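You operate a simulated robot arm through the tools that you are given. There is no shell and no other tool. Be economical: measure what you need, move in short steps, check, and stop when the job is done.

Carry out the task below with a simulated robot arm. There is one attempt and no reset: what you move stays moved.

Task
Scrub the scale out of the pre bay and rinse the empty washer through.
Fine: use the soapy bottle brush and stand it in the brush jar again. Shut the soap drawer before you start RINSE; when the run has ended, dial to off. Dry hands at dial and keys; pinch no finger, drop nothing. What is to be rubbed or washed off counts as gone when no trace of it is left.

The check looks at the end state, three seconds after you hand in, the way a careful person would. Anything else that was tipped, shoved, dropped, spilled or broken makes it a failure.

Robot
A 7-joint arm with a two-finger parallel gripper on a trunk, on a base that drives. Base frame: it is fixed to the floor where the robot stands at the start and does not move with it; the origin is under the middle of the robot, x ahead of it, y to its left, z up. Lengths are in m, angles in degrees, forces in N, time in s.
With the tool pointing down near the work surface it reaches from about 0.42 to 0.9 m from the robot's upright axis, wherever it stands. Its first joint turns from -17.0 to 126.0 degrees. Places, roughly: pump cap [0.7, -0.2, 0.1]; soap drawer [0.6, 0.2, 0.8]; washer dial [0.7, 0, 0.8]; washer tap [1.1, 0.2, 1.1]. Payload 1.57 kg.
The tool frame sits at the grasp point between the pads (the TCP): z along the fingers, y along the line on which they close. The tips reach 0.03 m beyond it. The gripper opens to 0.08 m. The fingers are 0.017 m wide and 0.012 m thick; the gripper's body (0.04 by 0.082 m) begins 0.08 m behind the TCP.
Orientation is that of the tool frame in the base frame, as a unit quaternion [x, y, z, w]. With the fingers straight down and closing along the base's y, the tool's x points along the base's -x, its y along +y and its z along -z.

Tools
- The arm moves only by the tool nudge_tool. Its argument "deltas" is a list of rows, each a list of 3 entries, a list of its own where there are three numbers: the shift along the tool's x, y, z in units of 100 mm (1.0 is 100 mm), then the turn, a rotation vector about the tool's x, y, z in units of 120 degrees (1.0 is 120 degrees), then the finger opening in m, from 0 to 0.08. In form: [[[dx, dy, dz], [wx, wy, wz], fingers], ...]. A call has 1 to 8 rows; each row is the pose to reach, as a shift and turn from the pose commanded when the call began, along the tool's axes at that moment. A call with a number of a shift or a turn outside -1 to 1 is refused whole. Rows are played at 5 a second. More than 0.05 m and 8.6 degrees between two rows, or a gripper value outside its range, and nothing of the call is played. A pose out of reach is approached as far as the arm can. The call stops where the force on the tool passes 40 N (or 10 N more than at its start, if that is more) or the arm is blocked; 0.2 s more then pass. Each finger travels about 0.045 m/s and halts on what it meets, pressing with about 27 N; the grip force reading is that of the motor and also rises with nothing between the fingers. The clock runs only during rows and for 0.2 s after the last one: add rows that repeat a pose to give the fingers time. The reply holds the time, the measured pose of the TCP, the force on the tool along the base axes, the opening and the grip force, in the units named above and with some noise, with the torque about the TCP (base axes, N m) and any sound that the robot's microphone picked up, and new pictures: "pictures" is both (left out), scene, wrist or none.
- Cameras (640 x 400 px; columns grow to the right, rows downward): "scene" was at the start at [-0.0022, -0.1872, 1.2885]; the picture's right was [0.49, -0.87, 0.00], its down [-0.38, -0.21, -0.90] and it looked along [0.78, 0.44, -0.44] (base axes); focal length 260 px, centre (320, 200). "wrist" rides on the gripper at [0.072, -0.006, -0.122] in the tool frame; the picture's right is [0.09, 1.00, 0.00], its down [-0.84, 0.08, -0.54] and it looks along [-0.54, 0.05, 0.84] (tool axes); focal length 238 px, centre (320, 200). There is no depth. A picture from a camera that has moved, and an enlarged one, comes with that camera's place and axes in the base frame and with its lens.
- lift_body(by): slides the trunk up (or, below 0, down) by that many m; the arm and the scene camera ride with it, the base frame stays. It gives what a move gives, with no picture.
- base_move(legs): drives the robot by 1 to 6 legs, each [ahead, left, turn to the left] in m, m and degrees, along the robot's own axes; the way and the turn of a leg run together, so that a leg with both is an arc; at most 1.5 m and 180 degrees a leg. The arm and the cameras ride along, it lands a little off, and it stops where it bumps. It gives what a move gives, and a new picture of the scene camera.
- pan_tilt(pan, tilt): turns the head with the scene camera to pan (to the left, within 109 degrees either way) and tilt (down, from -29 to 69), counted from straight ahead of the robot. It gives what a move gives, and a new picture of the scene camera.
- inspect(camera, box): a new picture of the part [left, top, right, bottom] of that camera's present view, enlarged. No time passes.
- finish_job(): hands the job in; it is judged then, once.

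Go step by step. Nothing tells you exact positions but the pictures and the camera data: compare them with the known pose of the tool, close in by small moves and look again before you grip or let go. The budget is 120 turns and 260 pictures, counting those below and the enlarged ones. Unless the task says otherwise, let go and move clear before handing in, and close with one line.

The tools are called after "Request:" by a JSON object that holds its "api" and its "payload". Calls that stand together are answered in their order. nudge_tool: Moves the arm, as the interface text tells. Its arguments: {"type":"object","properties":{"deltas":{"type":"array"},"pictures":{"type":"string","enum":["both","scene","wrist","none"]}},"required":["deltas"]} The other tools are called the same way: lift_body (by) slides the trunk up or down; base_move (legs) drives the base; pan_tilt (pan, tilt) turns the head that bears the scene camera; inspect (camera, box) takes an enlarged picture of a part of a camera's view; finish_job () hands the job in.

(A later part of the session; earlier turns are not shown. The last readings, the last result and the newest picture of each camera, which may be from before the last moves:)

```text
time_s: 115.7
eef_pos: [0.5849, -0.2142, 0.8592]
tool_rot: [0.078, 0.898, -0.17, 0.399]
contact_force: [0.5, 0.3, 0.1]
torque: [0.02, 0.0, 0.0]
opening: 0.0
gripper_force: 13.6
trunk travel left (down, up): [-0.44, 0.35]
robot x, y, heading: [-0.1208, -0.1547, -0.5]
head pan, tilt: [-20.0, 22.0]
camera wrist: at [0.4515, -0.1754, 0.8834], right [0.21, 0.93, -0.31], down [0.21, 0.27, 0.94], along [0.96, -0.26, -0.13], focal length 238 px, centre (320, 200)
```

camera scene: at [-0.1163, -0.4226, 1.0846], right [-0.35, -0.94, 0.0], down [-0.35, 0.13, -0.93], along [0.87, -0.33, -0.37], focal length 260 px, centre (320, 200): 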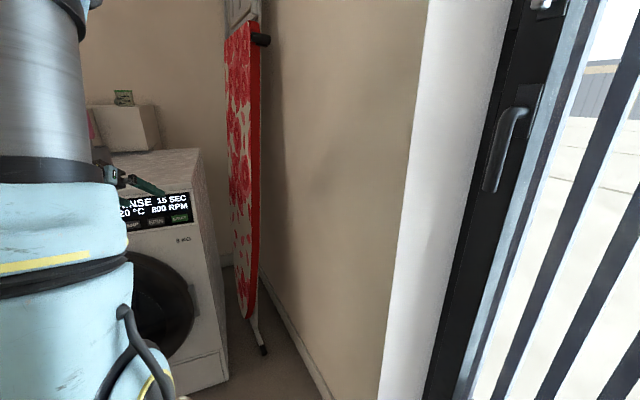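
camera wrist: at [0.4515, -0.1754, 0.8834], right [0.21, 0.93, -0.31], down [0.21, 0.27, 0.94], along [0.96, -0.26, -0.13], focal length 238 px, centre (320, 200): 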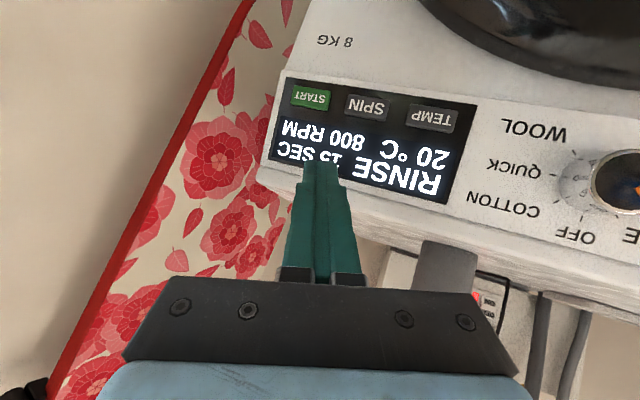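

START is at about (0.685, −0.285, 0.742). Moving the closed fingertips in front of it.

Request:
{"api": "nudge_tool", "payload": {"deltas": [[[0.16, -0.06, 0.3], [0, 0, 0], 0.0], [[0.32, -0.12, 0.6], [0, 0, 0], 0.0], [[0.47, -0.18, 0.9], [0, 0, 0], 0.0], [[0.47, -0.18, 1.0], [0, 0, 0], 0.0]], "pictures": "both"}}

Request:
{"api": "inspect", "payload": {"camera": "wrist", "box": [240, 60, 420, 220]}}

```text
time_s: 116.7
eef_pos: [0.6169, -0.2673, 0.7671]
tool_rot: [0.077, 0.897, -0.17, 0.4]
contact_force: [-0.7, 0.4, 0.4]
torque: [0.0, -0.02, -0.04]
opening: 0.0002
gripper_force: 21.7
trunk travel left (down, up): [-0.44, 0.35]
robot x, y, heading: [-0.1195, -0.156, -0.8]
head pan, tilt: [-20.0, 22.0]
camera scene: at [-0.1164, -0.4226, 1.0846], right [-0.35, -0.94, 0.0], down [-0.35, 0.13, -0.93], along [0.87, -0.33, -0.37], focal length 260 px, centre (320, 200)
camera wrist: at [0.4829, -0.2283, 0.7906], right [0.21, 0.93, -0.31], down [0.21, 0.27, 0.94], along [0.96, -0.26, -0.13], focal length 238 px, centre (320, 200)
```

scene: 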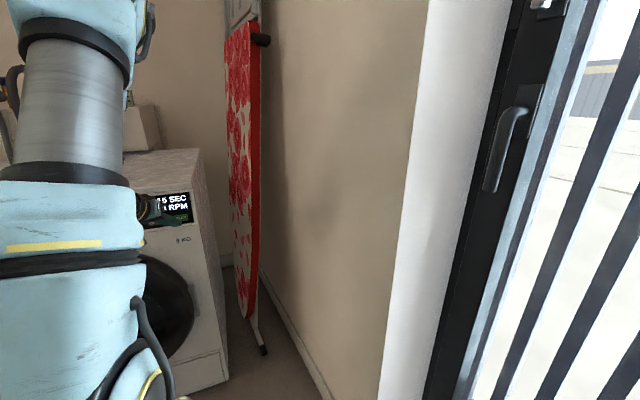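
wrist: 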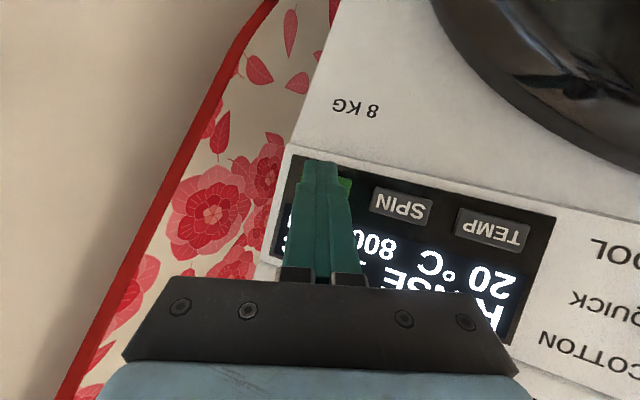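

```text
2.50 times, centred on (330, 140) of wrist
camera zoom: at [0.4829, -0.2283, 0.7906], right [0.21, 0.93, -0.31], down [0.21, 0.27, 0.94], along [0.96, -0.26, -0.13], focal length 596 px, centre (295, 350)
```

zoom: 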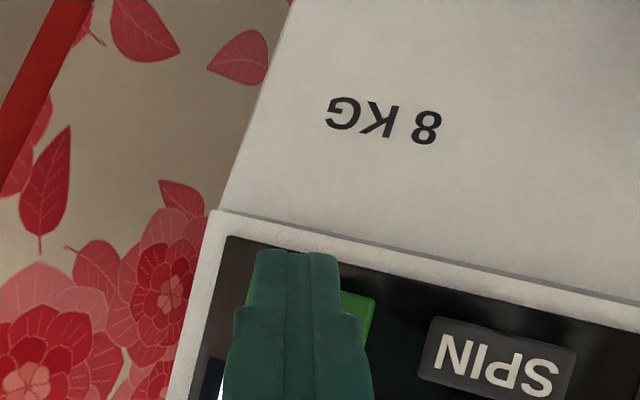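

The tip covers the START key. Advancing straight until it presses.

Request:
{"api": "nudge_tool", "payload": {"deltas": [[[-0.06, 0.025, 0.1], [0, 0, 0], 0.0], [[-0.12, 0.05, 0.2], [0, 0, 0], 0.0], [[-0.175, 0.072, 0.31], [0, 0, 0], 0.0], [[-0.2, 0.082, 0.336], [0, 0, 0], 0.0], [[-0.228, 0.094, 0.365], [0, 0, 0], 0.0], [[-0.228, 0.094, 0.365], [0, 0, 0], 0.0]], "pictures": "both"}}

```text
time_s: 117.4
eef_pos: [0.6376, -0.2704, 0.7614]
tool_rot: [0.078, 0.898, -0.171, 0.398]
contact_force: [-27.0, -0.1, 20.1]
torque: [-0.01, -0.14, 0.0]
opening: 0.0001
gripper_force: 21.2
trunk travel left (down, up): [-0.44, 0.35]
robot x, y, heading: [-0.12, -0.159, -0.9]
head pan, tilt: [-20.0, 22.0]
heard: click
stopped in row 3: the force on the tool passed its limit at 64 N (the readings are from after the stop); the commanded pose is now the measured one
camera scene: at [-0.1182, -0.4224, 1.0851], right [-0.35, -0.94, 0.0], down [-0.35, 0.13, -0.93], along [0.87, -0.33, -0.37], focal length 260 px, centre (320, 200)
camera wrist: at [0.504, -0.2299, 0.786], right [0.21, 0.93, -0.31], down [0.21, 0.27, 0.94], along [0.95, -0.27, -0.14], focal length 238 px, centre (320, 200)
```

scene: 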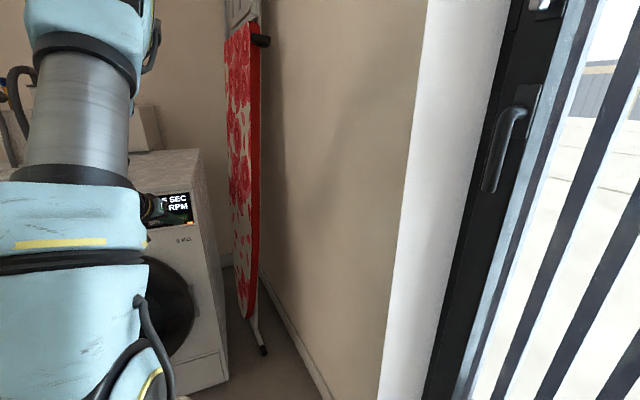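
wrist: 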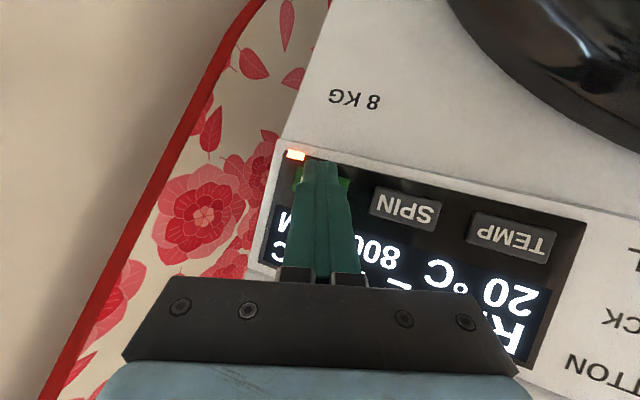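

A click and a lamp: the run has started. Backing off and watching.

Request:
{"api": "nudge_tool", "payload": {"deltas": [[[0.1, -0.04, -0.12], [0, 0, 0], 0.0], [[0.2, 0, -0.3], [0, 0, 0], 0.0], [[0.3, 0, -0.6], [0, 0, 0], 0.0], [[0.2, 0.3, -0.8], [0, 0, 0], 0.0], [[0.1, 0.6, -1.0], [0, 0, 0], 0.04], [[0.1, 0.6, -1.0], [0, 0, 0], 0.08]], "pictures": "wrist"}}

Request:
{"api": "inspect", "payload": {"camera": "wrist", "box": [200, 50, 520, 250]}}

```text
time_s: 118.8
eef_pos: [0.5807, -0.1774, 0.7993]
tool_rot: [0.078, 0.898, -0.171, 0.397]
contact_force: [0.4, -0.6, 0.2]
torque: [0.01, -0.03, -0.01]
opening: 0.0481
gripper_force: 0.1
trunk travel left (down, up): [-0.44, 0.35]
robot x, y, heading: [-0.1228, -0.1559, -0.7]
head pan, tilt: [-20.0, 22.0]
camera wrist: at [0.4465, -0.1377, 0.8247], right [0.21, 0.93, -0.31], down [0.21, 0.27, 0.94], along [0.95, -0.27, -0.14], focal length 238 px, centre (320, 200)
```

wrist: 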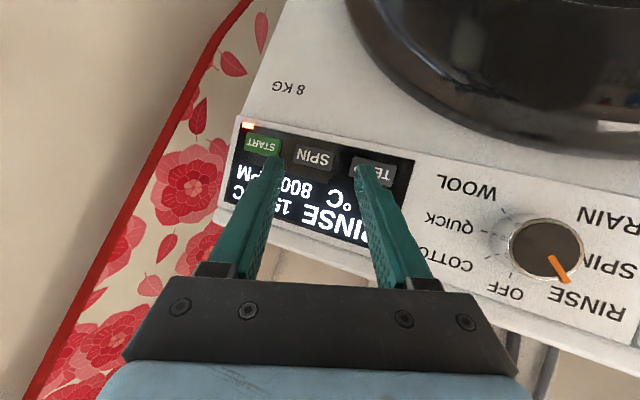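

```text
2.00 times, centred on (360, 150) of wrist
camera zoom: at [0.4465, -0.1377, 0.8247], right [0.21, 0.93, -0.31], down [0.21, 0.27, 0.94], along [0.95, -0.27, -0.14], focal length 477 px, centre (240, 300)
```

zoom: 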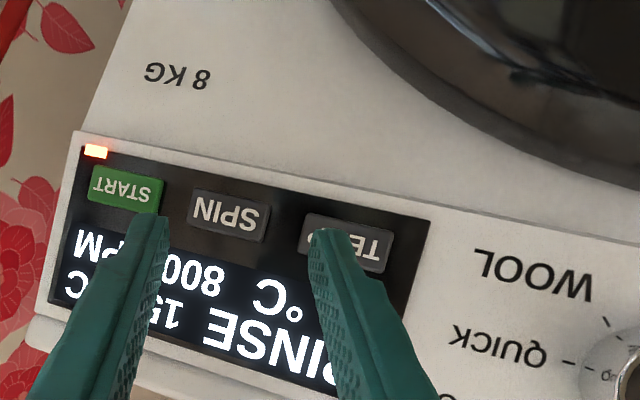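

The lamp is on and the rinse is running. Meanwhile I turn the base back to face the dial.

Request:
{"api": "base_move", "payload": {"legs": [[0, 0, 16.5]]}}

Request:
{"api": "nudge_tool", "payload": {"deltas": [[[0, 0, 0], [0, 0, 0], 0.08], [[0, 0, 0], [0, 0, 0], 0.08], [[0, 0, 0], [0, 0, 0], 0.08], [[0, 0, 0], [0, 0, 0], 0.08], [[0, 0, 0], [0, 0, 0], 0.08], [[0, 0, 0], [0, 0, 0], 0.08], [[0, 0, 0], [0, 0, 0], 0.08], [[0, 0, 0], [0, 0, 0], 0.08]], "pictures": "wrist"}}

Request:
{"api": "inspect", "payload": {"camera": "wrist", "box": [0, 0, 400, 250]}}

```text
time_s: 120.1
eef_pos: [0.557, 0.0217, 0.8005]
tool_rot: [-0.052, 0.9, -0.113, 0.418]
contact_force: [0.7, 0.0, -0.2]
torque: [-0.01, -0.01, -0.02]
opening: 0.0801
gripper_force: 0.0
trunk travel left (down, up): [-0.44, 0.35]
robot x, y, heading: [-0.1201, -0.1559, 15.8]
head pan, tilt: [-20.0, 22.0]
camera scene: at [-0.0423, -0.4106, 1.0846], right [-0.07, -1.0, 0.0], down [-0.37, 0.03, -0.93], along [0.92, -0.07, -0.37], focal length 260 px, centre (320, 200)
```

scene: 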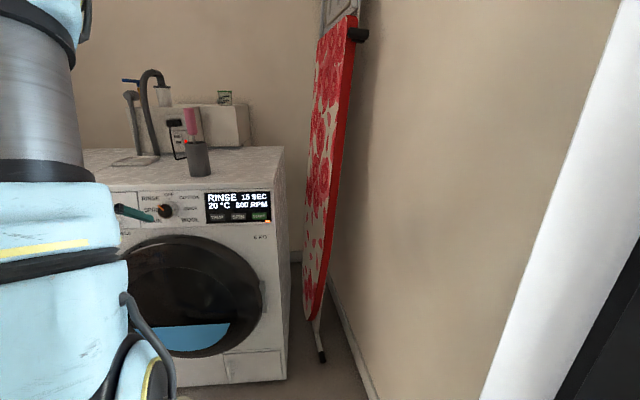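

```text
time_s: 121.9
eef_pos: [0.5576, 0.0222, 0.8003]
tool_rot: [-0.054, 0.901, -0.111, 0.417]
contact_force: [-0.4, -0.5, 0.5]
torque: [0.0, 0.03, -0.02]
opening: 0.08
gripper_force: 0.1
trunk travel left (down, up): [-0.44, 0.35]
robot x, y, heading: [-0.1197, -0.159, 15.7]
head pan, tilt: [-20.0, 22.0]
camera wrist: at [0.4176, 0.022, 0.8246], right [-0.06, 0.95, -0.31], down [0.13, 0.32, 0.94], along [0.99, 0.02, -0.14], focal length 238 px, centre (320, 200)
```

wrist: 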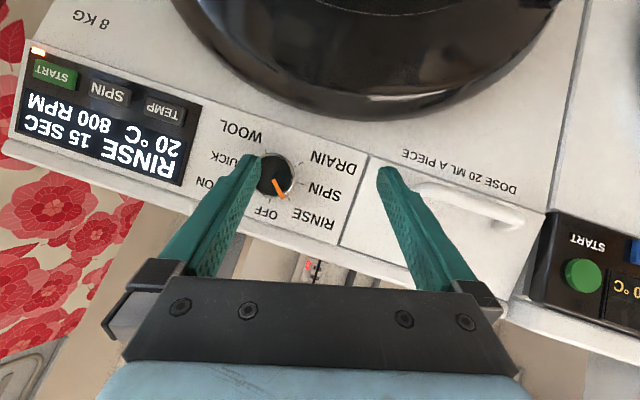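

```text
1.60 times, centred on (200, 125) of wrist
camera zoom: at [0.4176, 0.022, 0.8246], right [-0.06, 0.95, -0.31], down [0.13, 0.32, 0.94], along [0.99, 0.02, -0.14], focal length 381 px, centre (512, 320)
```

zoom: 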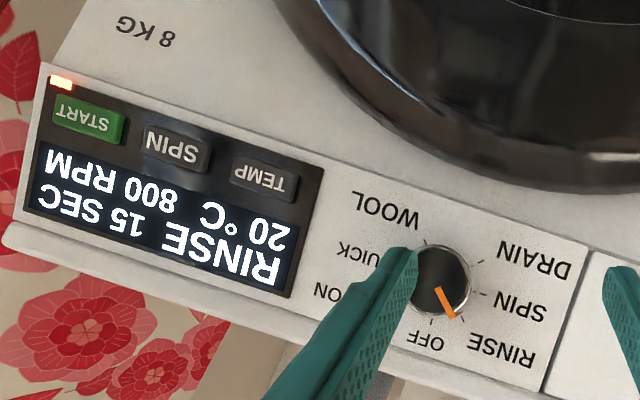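

Water shows in the door glass: it's rinsing. I'll move to a pre-grip pose by the dial and wait for the run to finish.

Request:
{"api": "nudge_tool", "payload": {"deltas": [[[-0.2, -0.2, 0.04], [0, 0, 0], 0.08], [[-0.47, -0.44, 0.085], [0, 0, 0], 0.08], [[-0.47, -0.44, 0.085], [0, 0, 0], 0.08], [[-0.47, -0.44, 0.085], [0, 0, 0], 0.08], [[-0.47, -0.44, 0.085], [0, 0, 0], 0.08], [[-0.47, -0.44, 0.085], [0, 0, 0], 0.08], [[-0.47, -0.44, 0.085], [0, 0, 0], 0.08], [[-0.47, -0.44, 0.085], [0, 0, 0], 0.08]], "pictures": "none"}}

Request:
{"api": "nudge_tool", "payload": {"deltas": [[[0, 0, 0], [0, 0, 0], 0.08], [[0, 0, 0], [0, 0, 0], 0.08], [[0, 0, 0], [0, 0, 0], 0.08], [[0, 0, 0], [0, 0, 0], 0.08], [[0, 0, 0], [0, 0, 0], 0.08], [[0, 0, 0], [0, 0, 0], 0.08], [[0, 0, 0], [0, 0, 0], 0.08], [[0, 0, 0], [0, 0, 0], 0.08]], "pictures": "none"}}

Request:
{"api": "nudge_tool", "payload": {"deltas": [[[0, 0, 0], [0, 0, 0], 0.08], [[0, 0, 0], [0, 0, 0], 0.08], [[0, 0, 0], [0, 0, 0], 0.08], [[0, 0, 0], [0, 0, 0], 0.08], [[0, 0, 0], [0, 0, 0], 0.08], [[0, 0, 0], [0, 0, 0], 0.08], [[0, 0, 0], [0, 0, 0], 0.08], [[0, 0, 0], [0, 0, 0], 0.08]], "pictures": "none"}}

Request:
{"api": "nudge_tool", "payload": {"deltas": [[[0, 0, 0], [0, 0, 0], 0.08], [[0, 0, 0], [0, 0, 0], 0.08], [[0, 0, 0], [0, 0, 0], 0.08], [[0, 0, 0], [0, 0, 0], 0.08], [[0, 0, 0], [0, 0, 0], 0.08], [[0, 0, 0], [0, 0, 0], 0.08], [[0, 0, 0], [0, 0, 0], 0.08], [[0, 0, 0], [0, 0, 0], 0.08]], "pictures": "none"}}

Request:
{"api": "nudge_tool", "payload": {"deltas": [[[0, 0, 0], [0, 0, 0], 0.08], [[0, 0, 0], [0, 0, 0], 0.08], [[0, 0, 0], [0, 0, 0], 0.08], [[0, 0, 0], [0, 0, 0], 0.08], [[0, 0, 0], [0, 0, 0], 0.08], [[0, 0, 0], [0, 0, 0], 0.08], [[0, 0, 0], [0, 0, 0], 0.08], [[0, 0, 0], [0, 0, 0], 0.08]], "pictures": "none"}}

Request:
{"api": "nudge_tool", "payload": {"deltas": [[[0, 0, 0], [0, 0, 0], 0.08], [[0, 0, 0], [0, 0, 0], 0.08], [[0, 0, 0], [0, 0, 0], 0.08], [[0, 0, 0], [0, 0, 0], 0.08], [[0, 0, 0], [0, 0, 0], 0.08], [[0, 0, 0], [0, 0, 0], 0.08], [[0, 0, 0], [0, 0, 0], 0.08], [[0, 0, 0], [0, 0, 0], 0.08]], "pictures": "both"}}

```text
time_s: 123.7
eef_pos: [0.5941, -0.0144, 0.8413]
tool_rot: [-0.053, 0.9, -0.111, 0.418]
contact_force: [-0.2, 0.0, -0.6]
torque: [0.03, -0.01, -0.04]
opening: 0.0801
gripper_force: 0.0
trunk travel left (down, up): [-0.44, 0.35]
robot x, y, heading: [-0.1178, -0.1581, 15.8]
head pan, tilt: [-20.0, 22.0]
```

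```text
time_s: 125.5
eef_pos: [0.5951, -0.0133, 0.8421]
tool_rot: [-0.053, 0.9, -0.111, 0.418]
contact_force: [-1.0, -0.5, -0.1]
torque: [0.01, 0.03, 0.0]
opening: 0.0802
gripper_force: 0.0
trunk travel left (down, up): [-0.44, 0.35]
robot x, y, heading: [-0.1148, -0.1565, 15.7]
head pan, tilt: [-20.0, 22.0]
```

```text
time_s: 127.3
eef_pos: [0.5932, -0.014, 0.8422]
tool_rot: [-0.053, 0.9, -0.111, 0.417]
contact_force: [0.3, 0.2, -0.3]
torque: [0.03, -0.01, 0.04]
opening: 0.0797
gripper_force: 0.1
trunk travel left (down, up): [-0.44, 0.35]
robot x, y, heading: [-0.1151, -0.1583, 15.7]
head pan, tilt: [-20.0, 22.0]
```

```text
time_s: 129.1
eef_pos: [0.594, -0.0141, 0.8412]
tool_rot: [-0.053, 0.901, -0.111, 0.417]
contact_force: [0.2, -0.4, 0.1]
torque: [0.02, 0.01, 0.0]
opening: 0.0799
gripper_force: 0.1
trunk travel left (down, up): [-0.44, 0.35]
robot x, y, heading: [-0.1165, -0.1552, 15.6]
head pan, tilt: [-20.0, 22.0]
```

```text
time_s: 130.9
eef_pos: [0.5935, -0.0134, 0.8411]
tool_rot: [-0.053, 0.901, -0.112, 0.417]
contact_force: [-0.1, -0.9, 0.2]
torque: [0.0, -0.03, 0.01]
opening: 0.0799
gripper_force: 0.1
trunk travel left (down, up): [-0.44, 0.35]
robot x, y, heading: [-0.1171, -0.1609, 15.7]
head pan, tilt: [-20.0, 22.0]
```

```text
time_s: 132.7
eef_pos: [0.594, -0.0142, 0.8403]
tool_rot: [-0.053, 0.9, -0.111, 0.417]
contact_force: [0.3, 0.2, 1.4]
torque: [-0.03, -0.01, 0.02]
opening: 0.0799
gripper_force: 0.1
trunk travel left (down, up): [-0.44, 0.35]
robot x, y, heading: [-0.1242, -0.1587, 15.8]
head pan, tilt: [-20.0, 22.0]
camera scene: at [-0.0423, -0.4106, 1.0846], right [-0.07, -1.0, 0.0], down [-0.37, 0.03, -0.93], along [0.92, -0.07, -0.37], focal length 260 px, centre (320, 200)
camera wrist: at [0.4545, -0.0143, 0.8663], right [-0.06, 0.95, -0.31], down [0.13, 0.32, 0.94], along [0.99, 0.02, -0.14], focal length 238 px, centre (320, 200)
```

scene: 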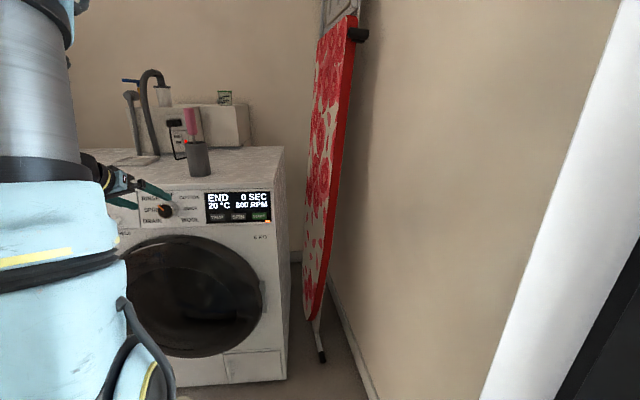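
wrist: 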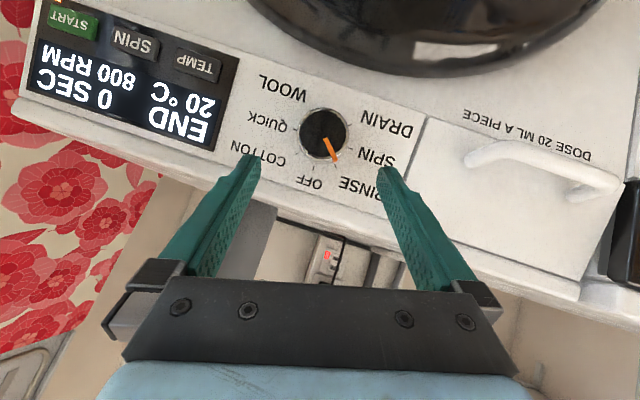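

The display shows END, 0 SEC. Advancing on the dial with 8° extra pre-roll, then closing.

Request:
{"api": "nudge_tool", "payload": {"deltas": [[[0, 0.01, 0.15], [0.021, 0, -0.025], 0.08], [[0, 0.03, 0.3], [0.043, 0, -0.051], 0.08], [[0, 0.03, 0.5], [0.043, 0, -0.051], 0.08], [[0, 0.03, 0.5], [0.043, 0, -0.051], 0.08]], "pictures": "wrist"}}

Request:
{"api": "inspect", "payload": {"camera": "wrist", "box": [220, 60, 420, 220]}}

Request:
{"api": "inspect", "payload": {"camera": "scene", "box": [110, 170, 290, 370]}}

```text
time_s: 133.7
eef_pos: [0.6329, -0.0211, 0.8094]
tool_rot: [-0.081, 0.89, -0.175, 0.413]
contact_force: [0.9, -0.5, 0.0]
torque: [0.01, 0.0, -0.03]
opening: 0.0801
gripper_force: 0.1
trunk travel left (down, up): [-0.44, 0.35]
robot x, y, heading: [-0.1225, -0.1568, 15.9]
head pan, tilt: [-20.0, 22.0]
camera wrist: at [0.4924, -0.0168, 0.8339], right [-0.06, 0.9, -0.44], down [0.13, 0.45, 0.89], along [0.99, 0.0, -0.14], focal length 238 px, centre (320, 200)
```

wrist: 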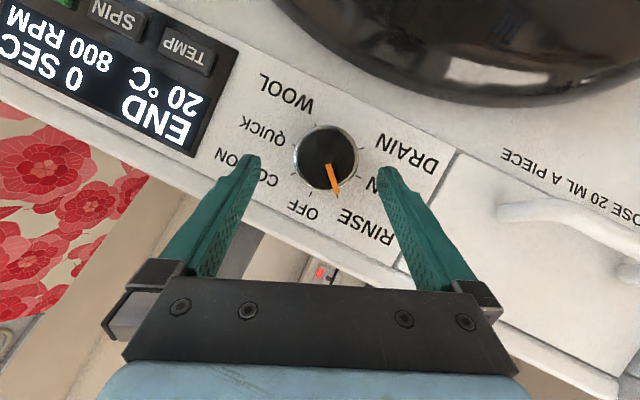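

```text
2.50 times, centred on (320, 140) of wrist
camera zoom: at [0.4924, -0.0168, 0.8339], right [-0.06, 0.9, -0.44], down [0.13, 0.45, 0.89], along [0.99, 0.0, -0.14], focal length 596 px, centre (320, 350)
```

zoom: 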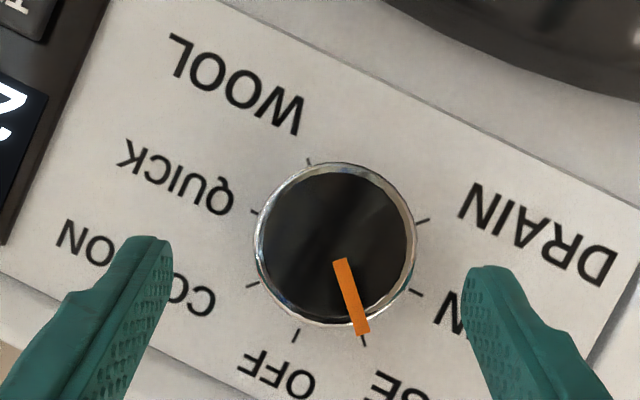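

```text
2.00 times, centred on (200, 270) of scene
camera zoom: at [-0.0423, -0.4106, 1.0846], right [-0.07, -1.0, 0.0], down [-0.37, 0.03, -0.93], along [0.92, -0.07, -0.37], focal length 519 px, centre (560, 60)
```

zoom: 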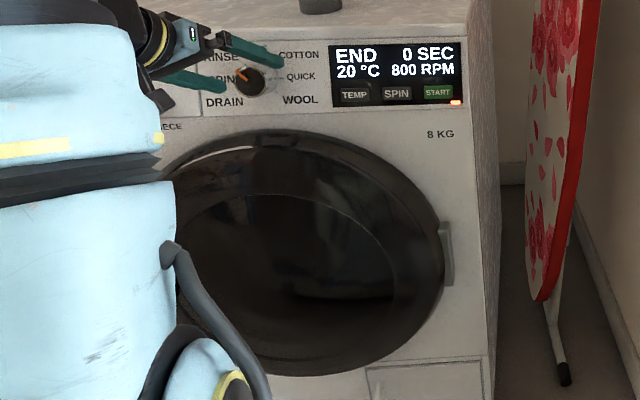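

Run ended. I shift 4 mm to centre on the knob, advance and grip.

Request:
{"api": "nudge_tool", "payload": {"deltas": [[[0, 0.04, 0.1], [0, 0, 0], 0.08], [[0, 0.04, 0.2], [0, 0, 0], 0.08], [[0, 0.04, 0.2], [0, 0, 0], 0.06], [[0, 0.04, 0.2], [0, 0, 0], 0.05], [[0, 0.04, 0.2], [0, 0, 0], 0.02], [[0, 0.04, 0.2], [0, 0, 0], 0.02], [[0, 0.04, 0.2], [0, 0, 0], 0.02]], "pictures": "none"}}

```text
time_s: 135.3
eef_pos: [0.6466, -0.0205, 0.7949]
tool_rot: [-0.082, 0.89, -0.175, 0.413]
contact_force: [3.6, -0.9, -1.1]
torque: [0.13, 0.16, 0.58]
opening: 0.048
gripper_force: 39.9
trunk travel left (down, up): [-0.44, 0.35]
robot x, y, heading: [-0.1173, -0.1566, 15.8]
head pan, tilt: [-20.0, 22.0]
```

Nicely centred. Turning +45° back to OFF.

Request:
{"api": "nudge_tool", "payload": {"deltas": [[[0.003, -0.016, 0.002], [-0.0345, 0, 0.041], 0.02], [[0.005, -0.03, 0.004], [-0.069, 0, 0.082], 0.02], [[0.008, -0.043, 0.007], [-0.104, 0, 0.123], 0.02], [[0.01, -0.057, 0.01], [-0.138, 0, 0.164], 0.02], [[0.013, -0.07, 0.012], [-0.173, 0, 0.205], 0.02], [[0.015, -0.083, 0.014], [-0.207, 0, 0.246], 0.02], [[0.018, -0.096, 0.016], [-0.242, 0, 0.287], 0.02], [[0.018, -0.096, 0.016], [-0.242, 0, 0.287], 0.02]], "pictures": "wrist"}}

Request:
{"api": "inspect", "payload": {"camera": "wrist", "box": [220, 80, 420, 240]}}

```text
time_s: 137.1
eef_pos: [0.6481, -0.0331, 0.7949]
tool_rot: [0.088, 0.889, 0.178, 0.411]
contact_force: [-15.9, -30.0, 3.4]
torque: [-0.67, 0.75, -1.81]
opening: 0.0482
gripper_force: 44.6
trunk travel left (down, up): [-0.44, 0.35]
robot x, y, heading: [-0.1229, -0.1586, 16.0]
head pan, tilt: [-20.0, 22.0]
camera wrist: at [0.5079, -0.0468, 0.8148], right [-0.05, 0.94, 0.32], down [0.13, -0.32, 0.94], along [0.99, 0.09, -0.1], focal length 238 px, centre (320, 200)
```

wrist: 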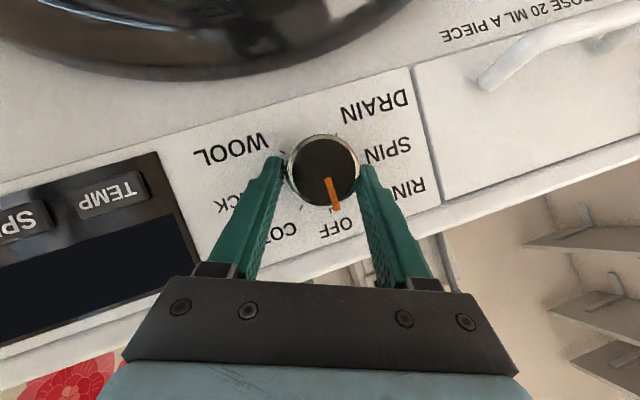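

```text
2.50 times, centred on (320, 160) of wrist
camera zoom: at [0.5079, -0.0468, 0.8148], right [-0.05, 0.94, 0.32], down [0.13, -0.32, 0.94], along [0.99, 0.09, -0.1], focal length 596 px, centre (320, 300)
```

zoom: 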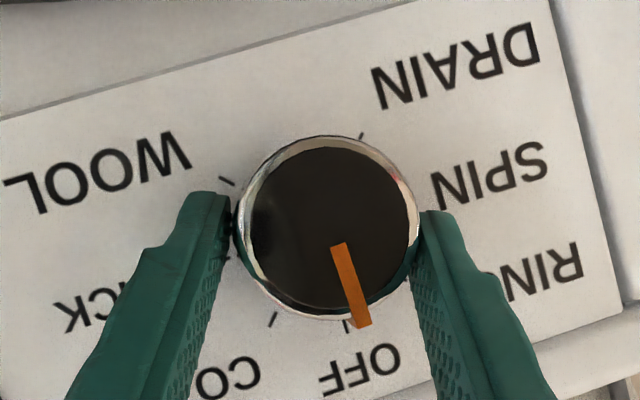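

The display is dark; the pointer is a few degrees short of the OFF tick, so I turn 6° more, then release and back off.

Request:
{"api": "nudge_tool", "payload": {"deltas": [[[0, -0.02, 0], [-0.016, 0, 0.019], 0.02], [[0, -0.03, 0], [-0.032, 0, 0.038], 0.02], [[0, -0.03, 0], [-0.032, 0, 0.038], 0.02], [[0, -0.03, 0], [-0.032, 0, 0.038], 0.06], [[0, -0.03, 0], [-0.032, 0, 0.038], 0.08], [[0, -0.03, 0], [-0.032, 0, 0.038], 0.08], [[0, -0.03, -0.3], [-0.032, 0, 0.038], 0.08], [[0, -0.03, -0.6], [-0.032, 0, 0.038], 0.08]], "pictures": "both"}}

Request:
{"api": "inspect", "payload": {"camera": "wrist", "box": [220, 60, 420, 220]}}

Request:
{"api": "inspect", "payload": {"camera": "scene", "box": [110, 70, 310, 260]}}

```text
time_s: 137.6
eef_pos: [0.647, -0.0343, 0.7955]
tool_rot: [0.098, 0.883, 0.206, 0.411]
contact_force: [-14.9, -5.7, 13.8]
torque: [-0.38, 1.15, -1.55]
opening: 0.0482
gripper_force: 45.2
trunk travel left (down, up): [-0.44, 0.35]
robot x, y, heading: [-0.1146, -0.1606, 16.0]
head pan, tilt: [-20.0, 22.0]
stopped in row 2: the force on the tool passed its limit at 57 N (the readings are from after the stop); the commanded pose is now the measured one
camera scene: at [-0.0435, -0.4111, 1.0848], right [-0.07, -1.0, 0.0], down [-0.37, 0.03, -0.93], along [0.93, -0.07, -0.37], focal length 260 px, centre (320, 200)
camera wrist: at [0.5075, -0.0492, 0.8137], right [-0.05, 0.92, 0.38], down [0.12, -0.37, 0.92], along [0.99, 0.1, -0.09], focal length 238 px, centre (320, 200)
```

scene: 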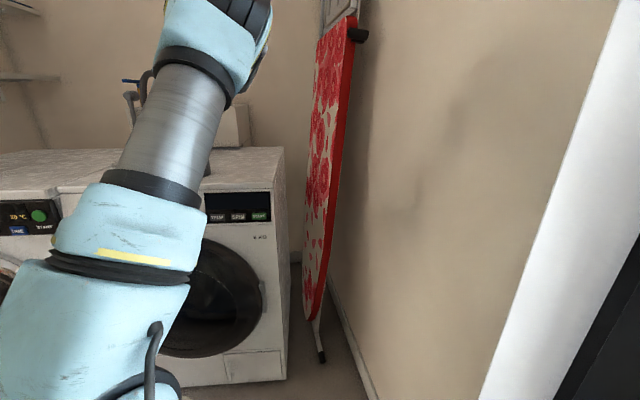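
wrist: 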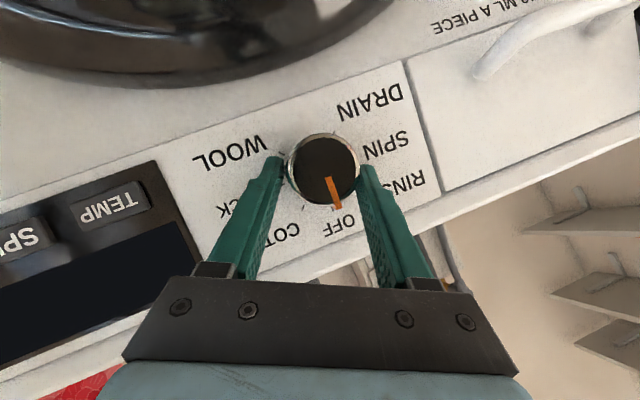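

```text
2.50 times, centred on (320, 140) of wrist
camera zoom: at [0.5075, -0.0492, 0.8137], right [-0.05, 0.92, 0.38], down [0.12, -0.37, 0.92], along [0.99, 0.1, -0.09], focal length 596 px, centre (320, 350)
```

zoom: 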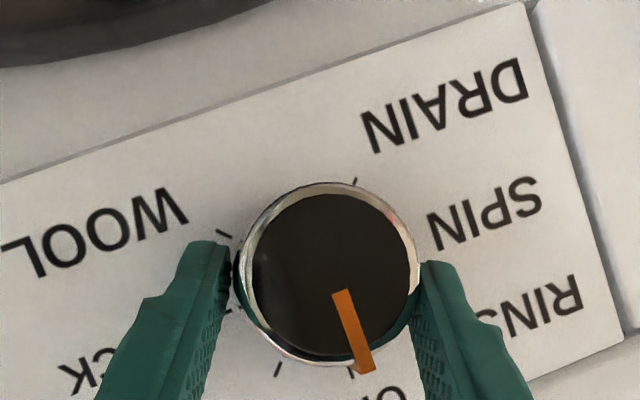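

```text
2.11 times, centred on (210, 165) of scene
camera zoom: at [-0.0435, -0.4111, 1.0848], right [-0.07, -1.0, 0.0], down [-0.37, 0.03, -0.93], along [0.93, -0.07, -0.37], focal length 546 px, centre (552, 274)
```

zoom: 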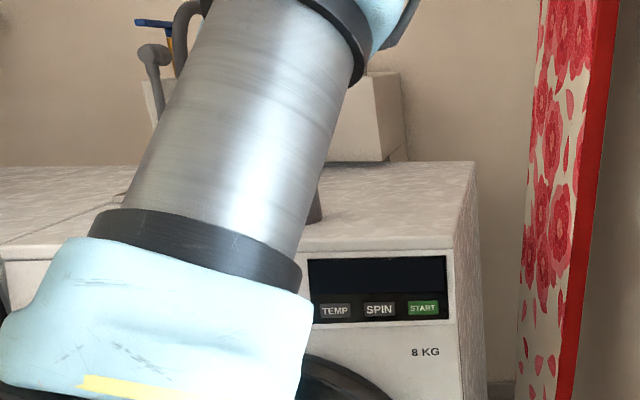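

The dial reads OFF (dark display). Releasing the knob and backing straight off.

Request:
{"api": "nudge_tool", "payload": {"deltas": [[[0, 0, 0], [0, 0, 0], 0.06], [[0, 0, 0], [0, 0, 0], 0.08], [[0, 0, 0], [0, 0, 0], 0.08], [[0, 0, 0], [0, 0, 0], 0.08], [[0, 0, -0.3], [0, 0, 0], 0.08], [[0, 0, -0.6], [0, 0, 0], 0.08], [[0, 0, -0.9], [0, 0, 0], 0.08]], "pictures": "both"}}

Request:
{"api": "inspect", "payload": {"camera": "wrist", "box": [220, 40, 420, 200]}}

```text
time_s: 139.2
eef_pos: [0.579, -0.0616, 0.8481]
tool_rot: [0.099, 0.883, 0.205, 0.41]
contact_force: [-0.4, 0.5, -0.2]
torque: [0.02, -0.02, -0.02]
opening: 0.0799
gripper_force: 0.1
trunk travel left (down, up): [-0.44, 0.35]
robot x, y, heading: [-0.1169, -0.1578, 15.5]
head pan, tilt: [-20.0, 22.0]
camera scene: at [-0.0423, -0.4107, 1.0845], right [-0.07, -1.0, 0.0], down [-0.37, 0.03, -0.93], along [0.92, -0.07, -0.37], focal length 260 px, centre (320, 200)
camera wrist: at [0.4393, -0.0766, 0.8662], right [-0.05, 0.92, 0.38], down [0.13, -0.37, 0.92], along [0.99, 0.1, -0.1], focal length 238 px, centre (320, 200)
```

scene: 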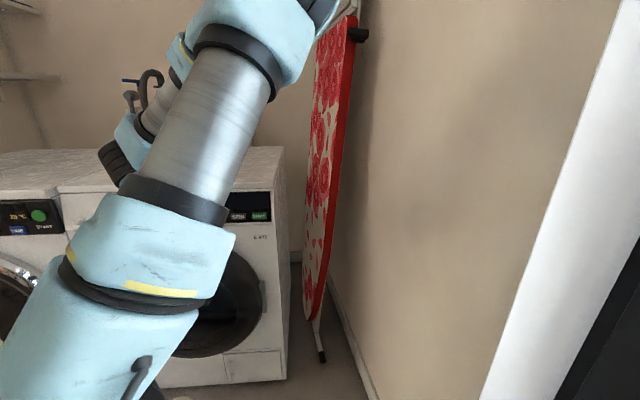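
wrist: 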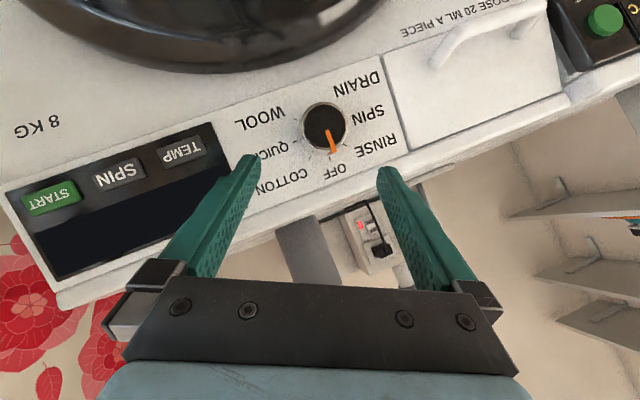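

```text
2.50 times, centred on (320, 120) of wrist
camera zoom: at [0.4393, -0.0766, 0.8662], right [-0.05, 0.92, 0.38], down [0.13, -0.37, 0.92], along [0.99, 0.1, -0.1], focal length 596 px, centre (320, 400)
```

zoom: 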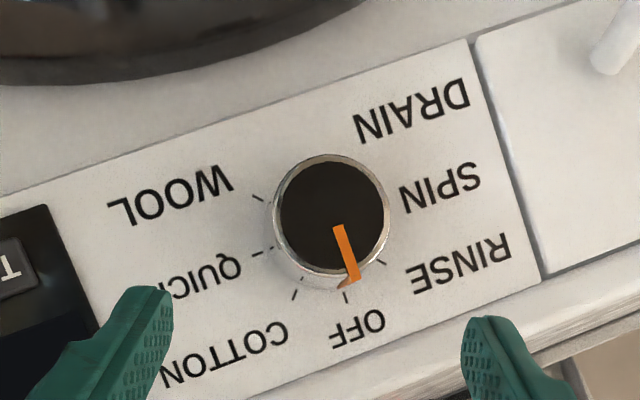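

Dial at OFF, lamp out, display dark. To be sure no trace of scale is left, I'll open the drawer for a look; first reorient the tool (25° from vertical) and move over the drawer handle.

Request:
{"api": "nudge_tool", "payload": {"deltas": [[[0.02, 0.19, 0.016], [0.035, 0.041, -0.028], 0.04], [[0.04, 0.38, 0.032], [0.07, 0.082, -0.055], 0.0], [[0.06, 0.56, 0.048], [0.105, 0.124, -0.083], 0.0], [[0.08, 0.75, 0.064], [0.14, 0.165, -0.11], 0.0], [[0.1, 0.94, 0.08], [0.175, 0.206, -0.138], 0.0]], "pictures": "none"}}

Request:
{"api": "nudge_tool", "payload": {"deltas": [[[0.1, 0.4, -0.1], [0, 0, 0], 0.0], [[0.2, 0.8, -0.2], [0, 0, 0], 0.0], [[0.2, 1.0, -0.3], [0, 0, 0], 0.0]], "pictures": "both"}}

```text
time_s: 140.4
eef_pos: [0.5767, 0.0313, 0.8782]
tool_rot: [-0.004, 0.977, -0.001, 0.213]
contact_force: [0.4, -0.4, 0.2]
torque: [-0.01, 0.03, 0.0]
opening: 0.0001
gripper_force: 13.4
trunk travel left (down, up): [-0.44, 0.35]
robot x, y, heading: [-0.1205, -0.1612, 15.6]
head pan, tilt: [-20.0, 22.0]
```

```text
time_s: 141.2
eef_pos: [0.5477, 0.1332, 0.896]
tool_rot: [-0.003, 0.977, 0.0, 0.214]
contact_force: [0.4, 0.2, -0.2]
torque: [-0.02, 0.02, 0.03]
opening: 0.0001
gripper_force: 21.0
trunk travel left (down, up): [-0.44, 0.35]
robot x, y, heading: [-0.1185, -0.1619, 15.7]
head pan, tilt: [-20.0, 22.0]
camera scene: at [-0.0425, -0.411, 1.0846], right [-0.07, -1.0, 0.0], down [-0.37, 0.03, -0.93], along [0.92, -0.07, -0.37], focal length 260 px, centre (320, 200)
camera wrist: at [0.4329, 0.1269, 0.9767], right [-0.09, 1.0, -0.04], down [0.53, 0.08, 0.84], along [0.84, 0.05, -0.54], focal length 238 px, centre (320, 200)
```

scene: 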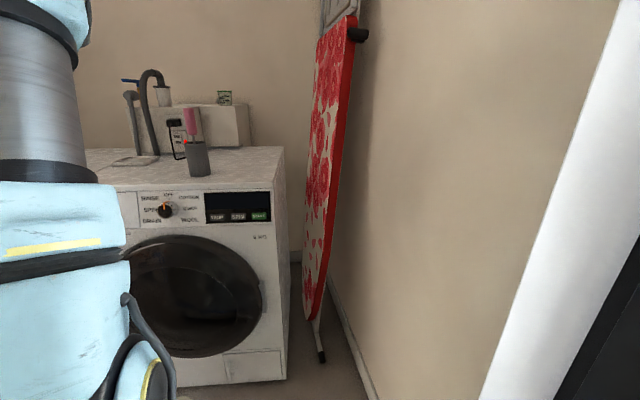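
wrist: 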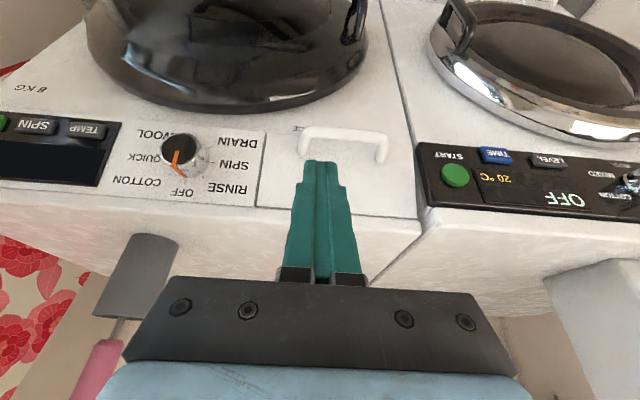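

The handle bar is at z≈0.74, y 0.11–0.23, x≈0.64. I'll slide the closed fingers in behind the bar from above.

Request:
{"api": "nudge_tool", "payload": {"deltas": [[[-0.12, 0.1, 0.3], [0, 0, 0], 0.0], [[-0.24, 0.2, 0.6], [0, 0, 0], 0.0], [[-0.356, 0.32, 0.9], [0, 0, 0], 0.0], [[-0.356, 0.32, 1.0], [0, 0, 0], 0.0]], "pictures": "wrist"}}

Request:
{"api": "inspect", "payload": {"camera": "wrist", "box": [240, 80, 440, 230]}}

```text
time_s: 142.2
eef_pos: [0.624, 0.1652, 0.8208]
tool_rot: [-0.003, 0.977, -0.001, 0.214]
contact_force: [0.7, 0.5, 0.8]
torque: [-0.04, -0.02, -0.02]
opening: 0.0
gripper_force: 21.6
trunk travel left (down, up): [-0.44, 0.35]
robot x, y, heading: [-0.1184, -0.1563, 15.8]
head pan, tilt: [-20.0, 22.0]
camera wrist: at [0.507, 0.1577, 0.9012], right [-0.09, 1.0, -0.04], down [0.53, 0.08, 0.84], along [0.84, 0.05, -0.54], focal length 238 px, centre (320, 200)
```

wrist: 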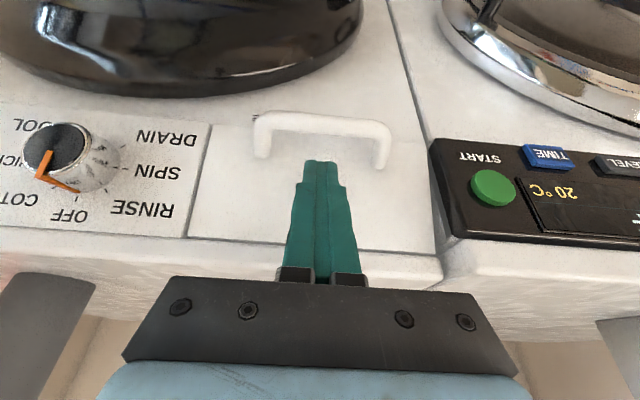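

```text
2.67 times, centred on (340, 155) of wrist
camera zoom: at [0.507, 0.1577, 0.9012], right [-0.09, 1.0, -0.04], down [0.53, 0.08, 0.84], along [0.84, 0.05, -0.54], focal length 636 px, centre (267, 320)
```

zoom: 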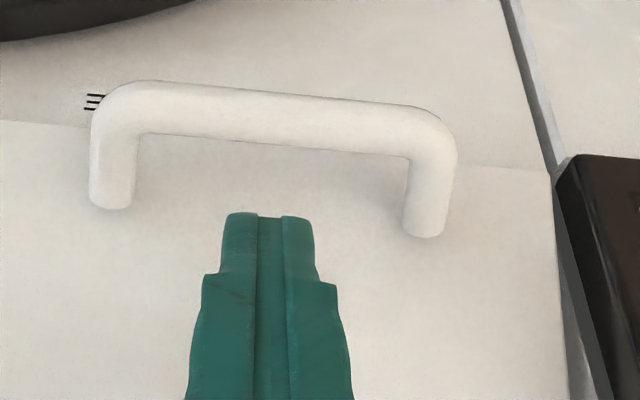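

Bar spans x 0.631–0.647, so the gap to the plate is ~38 mm. Inserting along the finger axis.

Request:
{"api": "nudge_tool", "payload": {"deltas": [[[-0.036, 0, 0.2], [0, 0, 0], 0.0], [[-0.036, 0, 0.45], [0, 0, 0], 0.0], [[-0.036, 0, 0.71], [0, 0, 0], 0.0], [[-0.036, 0, 0.71], [0, 0, 0], 0.0]], "pictures": "wrist"}}

Request:
{"api": "inspect", "payload": {"camera": "wrist", "box": [220, 80, 440, 230]}}

```text
time_s: 143.2
eef_pos: [0.6466, 0.1664, 0.7639]
tool_rot: [-0.004, 0.977, 0.002, 0.213]
contact_force: [-20.8, -4.1, 14.9]
torque: [-0.19, 0.15, -0.14]
opening: 0.0004
gripper_force: 21.2
trunk travel left (down, up): [-0.44, 0.35]
robot x, y, heading: [-0.1189, -0.1599, 15.7]
head pan, tilt: [-20.0, 22.0]
stopped in row 4: the force on the tool passed its limit at 84 N (the readings are from after the stop); the commanded pose is now the measured one
camera wrist: at [0.5313, 0.1602, 0.8453], right [-0.09, 1.0, -0.04], down [0.53, 0.08, 0.84], along [0.84, 0.06, -0.54], focal length 238 px, centre (320, 200)
```

wrist: 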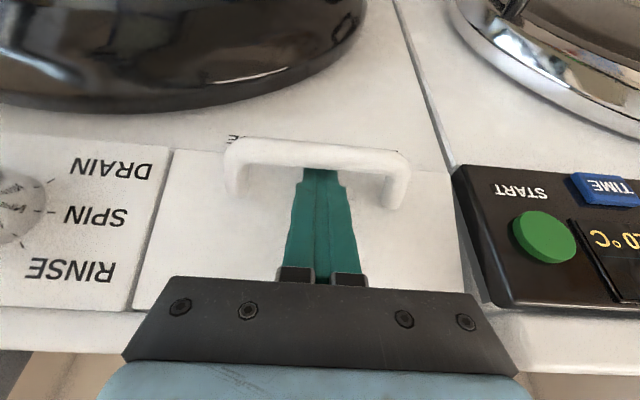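

```text
2.67 times, centred on (330, 155) of wrist
camera zoom: at [0.5313, 0.1602, 0.8453], right [-0.09, 1.0, -0.04], down [0.53, 0.08, 0.84], along [0.84, 0.06, -0.54], focal length 636 px, centre (293, 320)
```

zoom: 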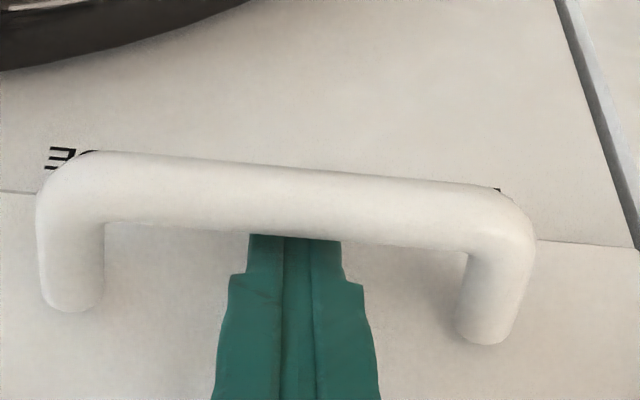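

The fingertip is behind the bar, touching the plate. Pulling gently outward.

Request:
{"api": "nudge_tool", "payload": {"deltas": [[[0.1, 0, 0], [0, 0, 0], 0.0], [[0.25, 0, -0.09], [0, 0, 0], 0.0], [[0.4, 0, -0.16], [0, 0, 0], 0.0], [[0.55, 0, -0.23], [0, 0, 0], 0.0]], "pictures": "wrist"}}

```text
time_s: 144.2
eef_pos: [0.5872, 0.1666, 0.7598]
tool_rot: [-0.003, 0.977, 0.002, 0.213]
contact_force: [0.8, 0.3, 5.9]
torque: [0.01, 0.15, 0.03]
opening: 0.0003
gripper_force: 20.5
trunk travel left (down, up): [-0.44, 0.35]
robot x, y, heading: [-0.1138, -0.1553, 15.8]
head pan, tilt: [-20.0, 22.0]
camera wrist: at [0.4725, 0.1592, 0.8412], right [-0.09, 1.0, -0.04], down [0.53, 0.08, 0.84], along [0.84, 0.06, -0.54], focal length 238 px, centre (320, 200)
```

wrist: 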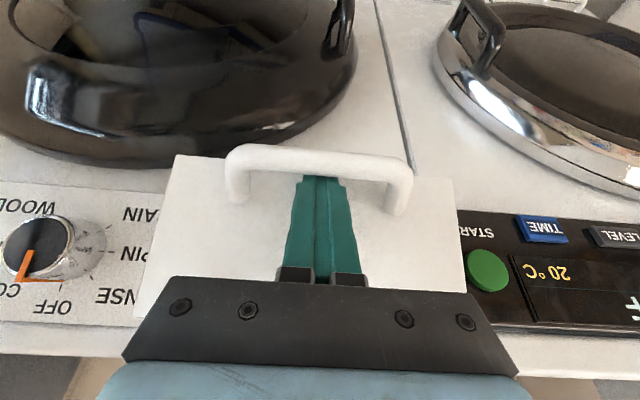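

The drawer follows. Pulling further out.

Request:
{"api": "nudge_tool", "payload": {"deltas": [[[0.3, 0, -0.138], [0, 0, 0], 0.0], [[0.6, 0, -0.276], [0, 0, 0], 0.0], [[0.9, 0, -0.414], [0, 0, 0], 0.0]], "pictures": "none"}}

Request:
{"api": "nudge_tool", "payload": {"deltas": [[[0.05, 0, -0.023], [0, 0, 0], 0.0], [[-0.02, 0, -0.1], [0, 0, 0], 0.0], [[-0.02, 0, -0.4], [0, 0, 0], 0.0], [[-0.02, 0, -0.8], [0, 0, 0], 0.0], [[-0.02, 0, -1.0], [0, 0, 0], 0.0]], "pictures": "wrist"}}

```text
time_s: 144.9
eef_pos: [0.488, 0.1651, 0.7612]
tool_rot: [-0.003, 0.977, 0.001, 0.213]
contact_force: [0.0, 0.7, 0.2]
torque: [0.01, 0.04, -0.01]
opening: 0.0001
gripper_force: 21.1
trunk travel left (down, up): [-0.44, 0.35]
robot x, y, heading: [-0.1233, -0.1561, 15.9]
head pan, tilt: [-20.0, 22.0]
```

```text
time_s: 146.2
eef_pos: [0.4571, 0.1623, 0.8451]
tool_rot: [-0.001, 0.978, -0.001, 0.208]
contact_force: [-0.2, -0.4, -0.2]
torque: [-0.02, -0.02, 0.0]
opening: 0.0003
gripper_force: 21.0
trunk travel left (down, up): [-0.44, 0.35]
robot x, y, heading: [-0.1188, -0.1565, 15.5]
head pan, tilt: [-20.0, 22.0]
camera wrist: at [0.3406, 0.156, 0.9267], right [-0.08, 1.0, -0.04], down [0.54, 0.08, 0.84], along [0.84, 0.05, -0.55], focal length 238 px, centre (320, 200)
```

wrist: 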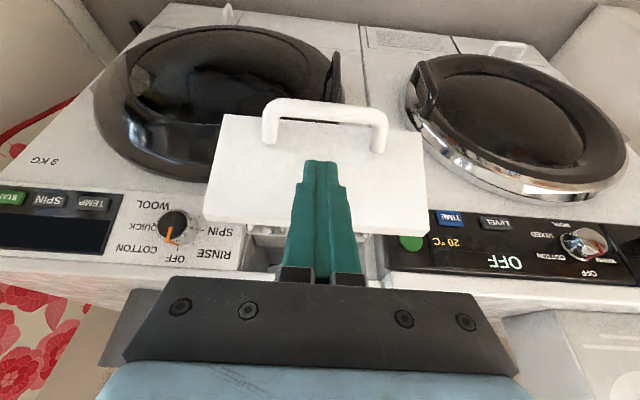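

Drawer is out. Raising the trunk and levelling the tool to look down into the bays.

Request:
{"api": "lift_body", "payload": {"by": 0.25}}

Request:
{"api": "nudge_tool", "payload": {"deltas": [[[-0.2, 0.0, 0.1], [0, 0.05, 0], 0.0], [[-0.5, -0.1, 0.2], [0, 0.1, 0], 0.0], [[-0.8, -0.2, 0.3], [0, 0.15, 0], 0.0], [[-1.0, -0.3, 0.4], [0, 0.2, 0], 0.0]], "pictures": "wrist"}}

Request:
{"api": "inspect", "payload": {"camera": "wrist", "box": [220, 20, 420, 170]}}

```text
time_s: 148.7
eef_pos: [0.4554, 0.163, 1.0983]
tool_rot: [-0.003, 0.977, 0.002, 0.211]
contact_force: [0.2, 0.1, 0.1]
torque: [0.03, 0.01, 0.05]
opening: 0.0001
gripper_force: 21.5
trunk travel left (down, up): [-0.69, 0.1]
robot x, y, heading: [-0.1199, -0.1579, 15.9]
head pan, tilt: [-20.0, 22.0]
```

```text
time_s: 149.7
eef_pos: [0.5563, 0.1374, 1.1058]
tool_rot: [-0.004, 1.0, 0.001, 0.005]
contact_force: [-0.7, -0.6, -0.2]
torque: [-0.01, -0.03, 0.02]
opening: 0.0
gripper_force: 20.8
trunk travel left (down, up): [-0.69, 0.1]
robot x, y, heading: [-0.1181, -0.161, 15.6]
head pan, tilt: [-20.0, 22.0]
camera wrist: at [0.4839, 0.1297, 1.2279], right [-0.1, 0.99, 0.0], down [0.83, 0.08, 0.55], along [0.55, 0.06, -0.83], focal length 238 px, centre (320, 200)
```

wrist: 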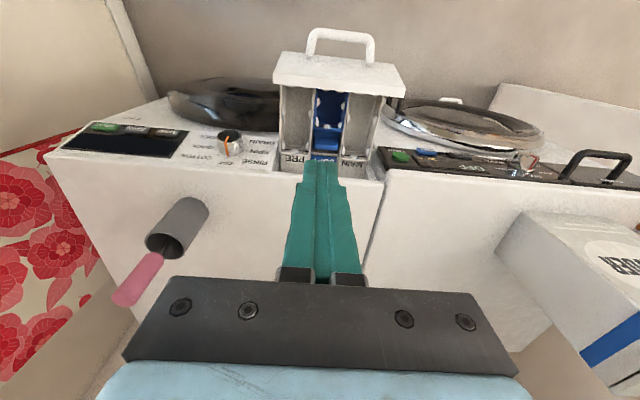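

```text
2.67 times, centred on (320, 95) of wrist
camera zoom: at [0.4839, 0.1297, 1.2279], right [-0.1, 0.99, 0.0], down [0.83, 0.08, 0.55], along [0.55, 0.06, -0.83], focal length 636 px, centre (320, 480)
```

zoom: 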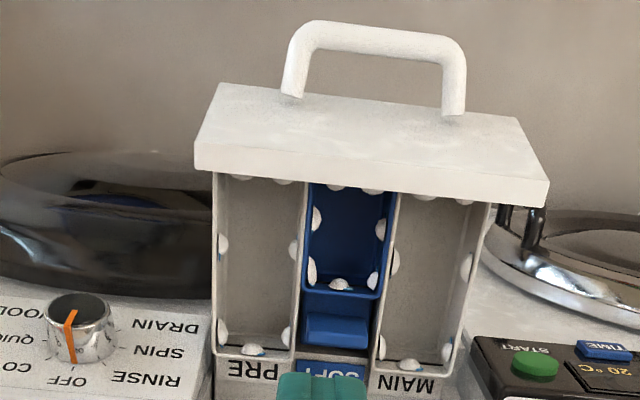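

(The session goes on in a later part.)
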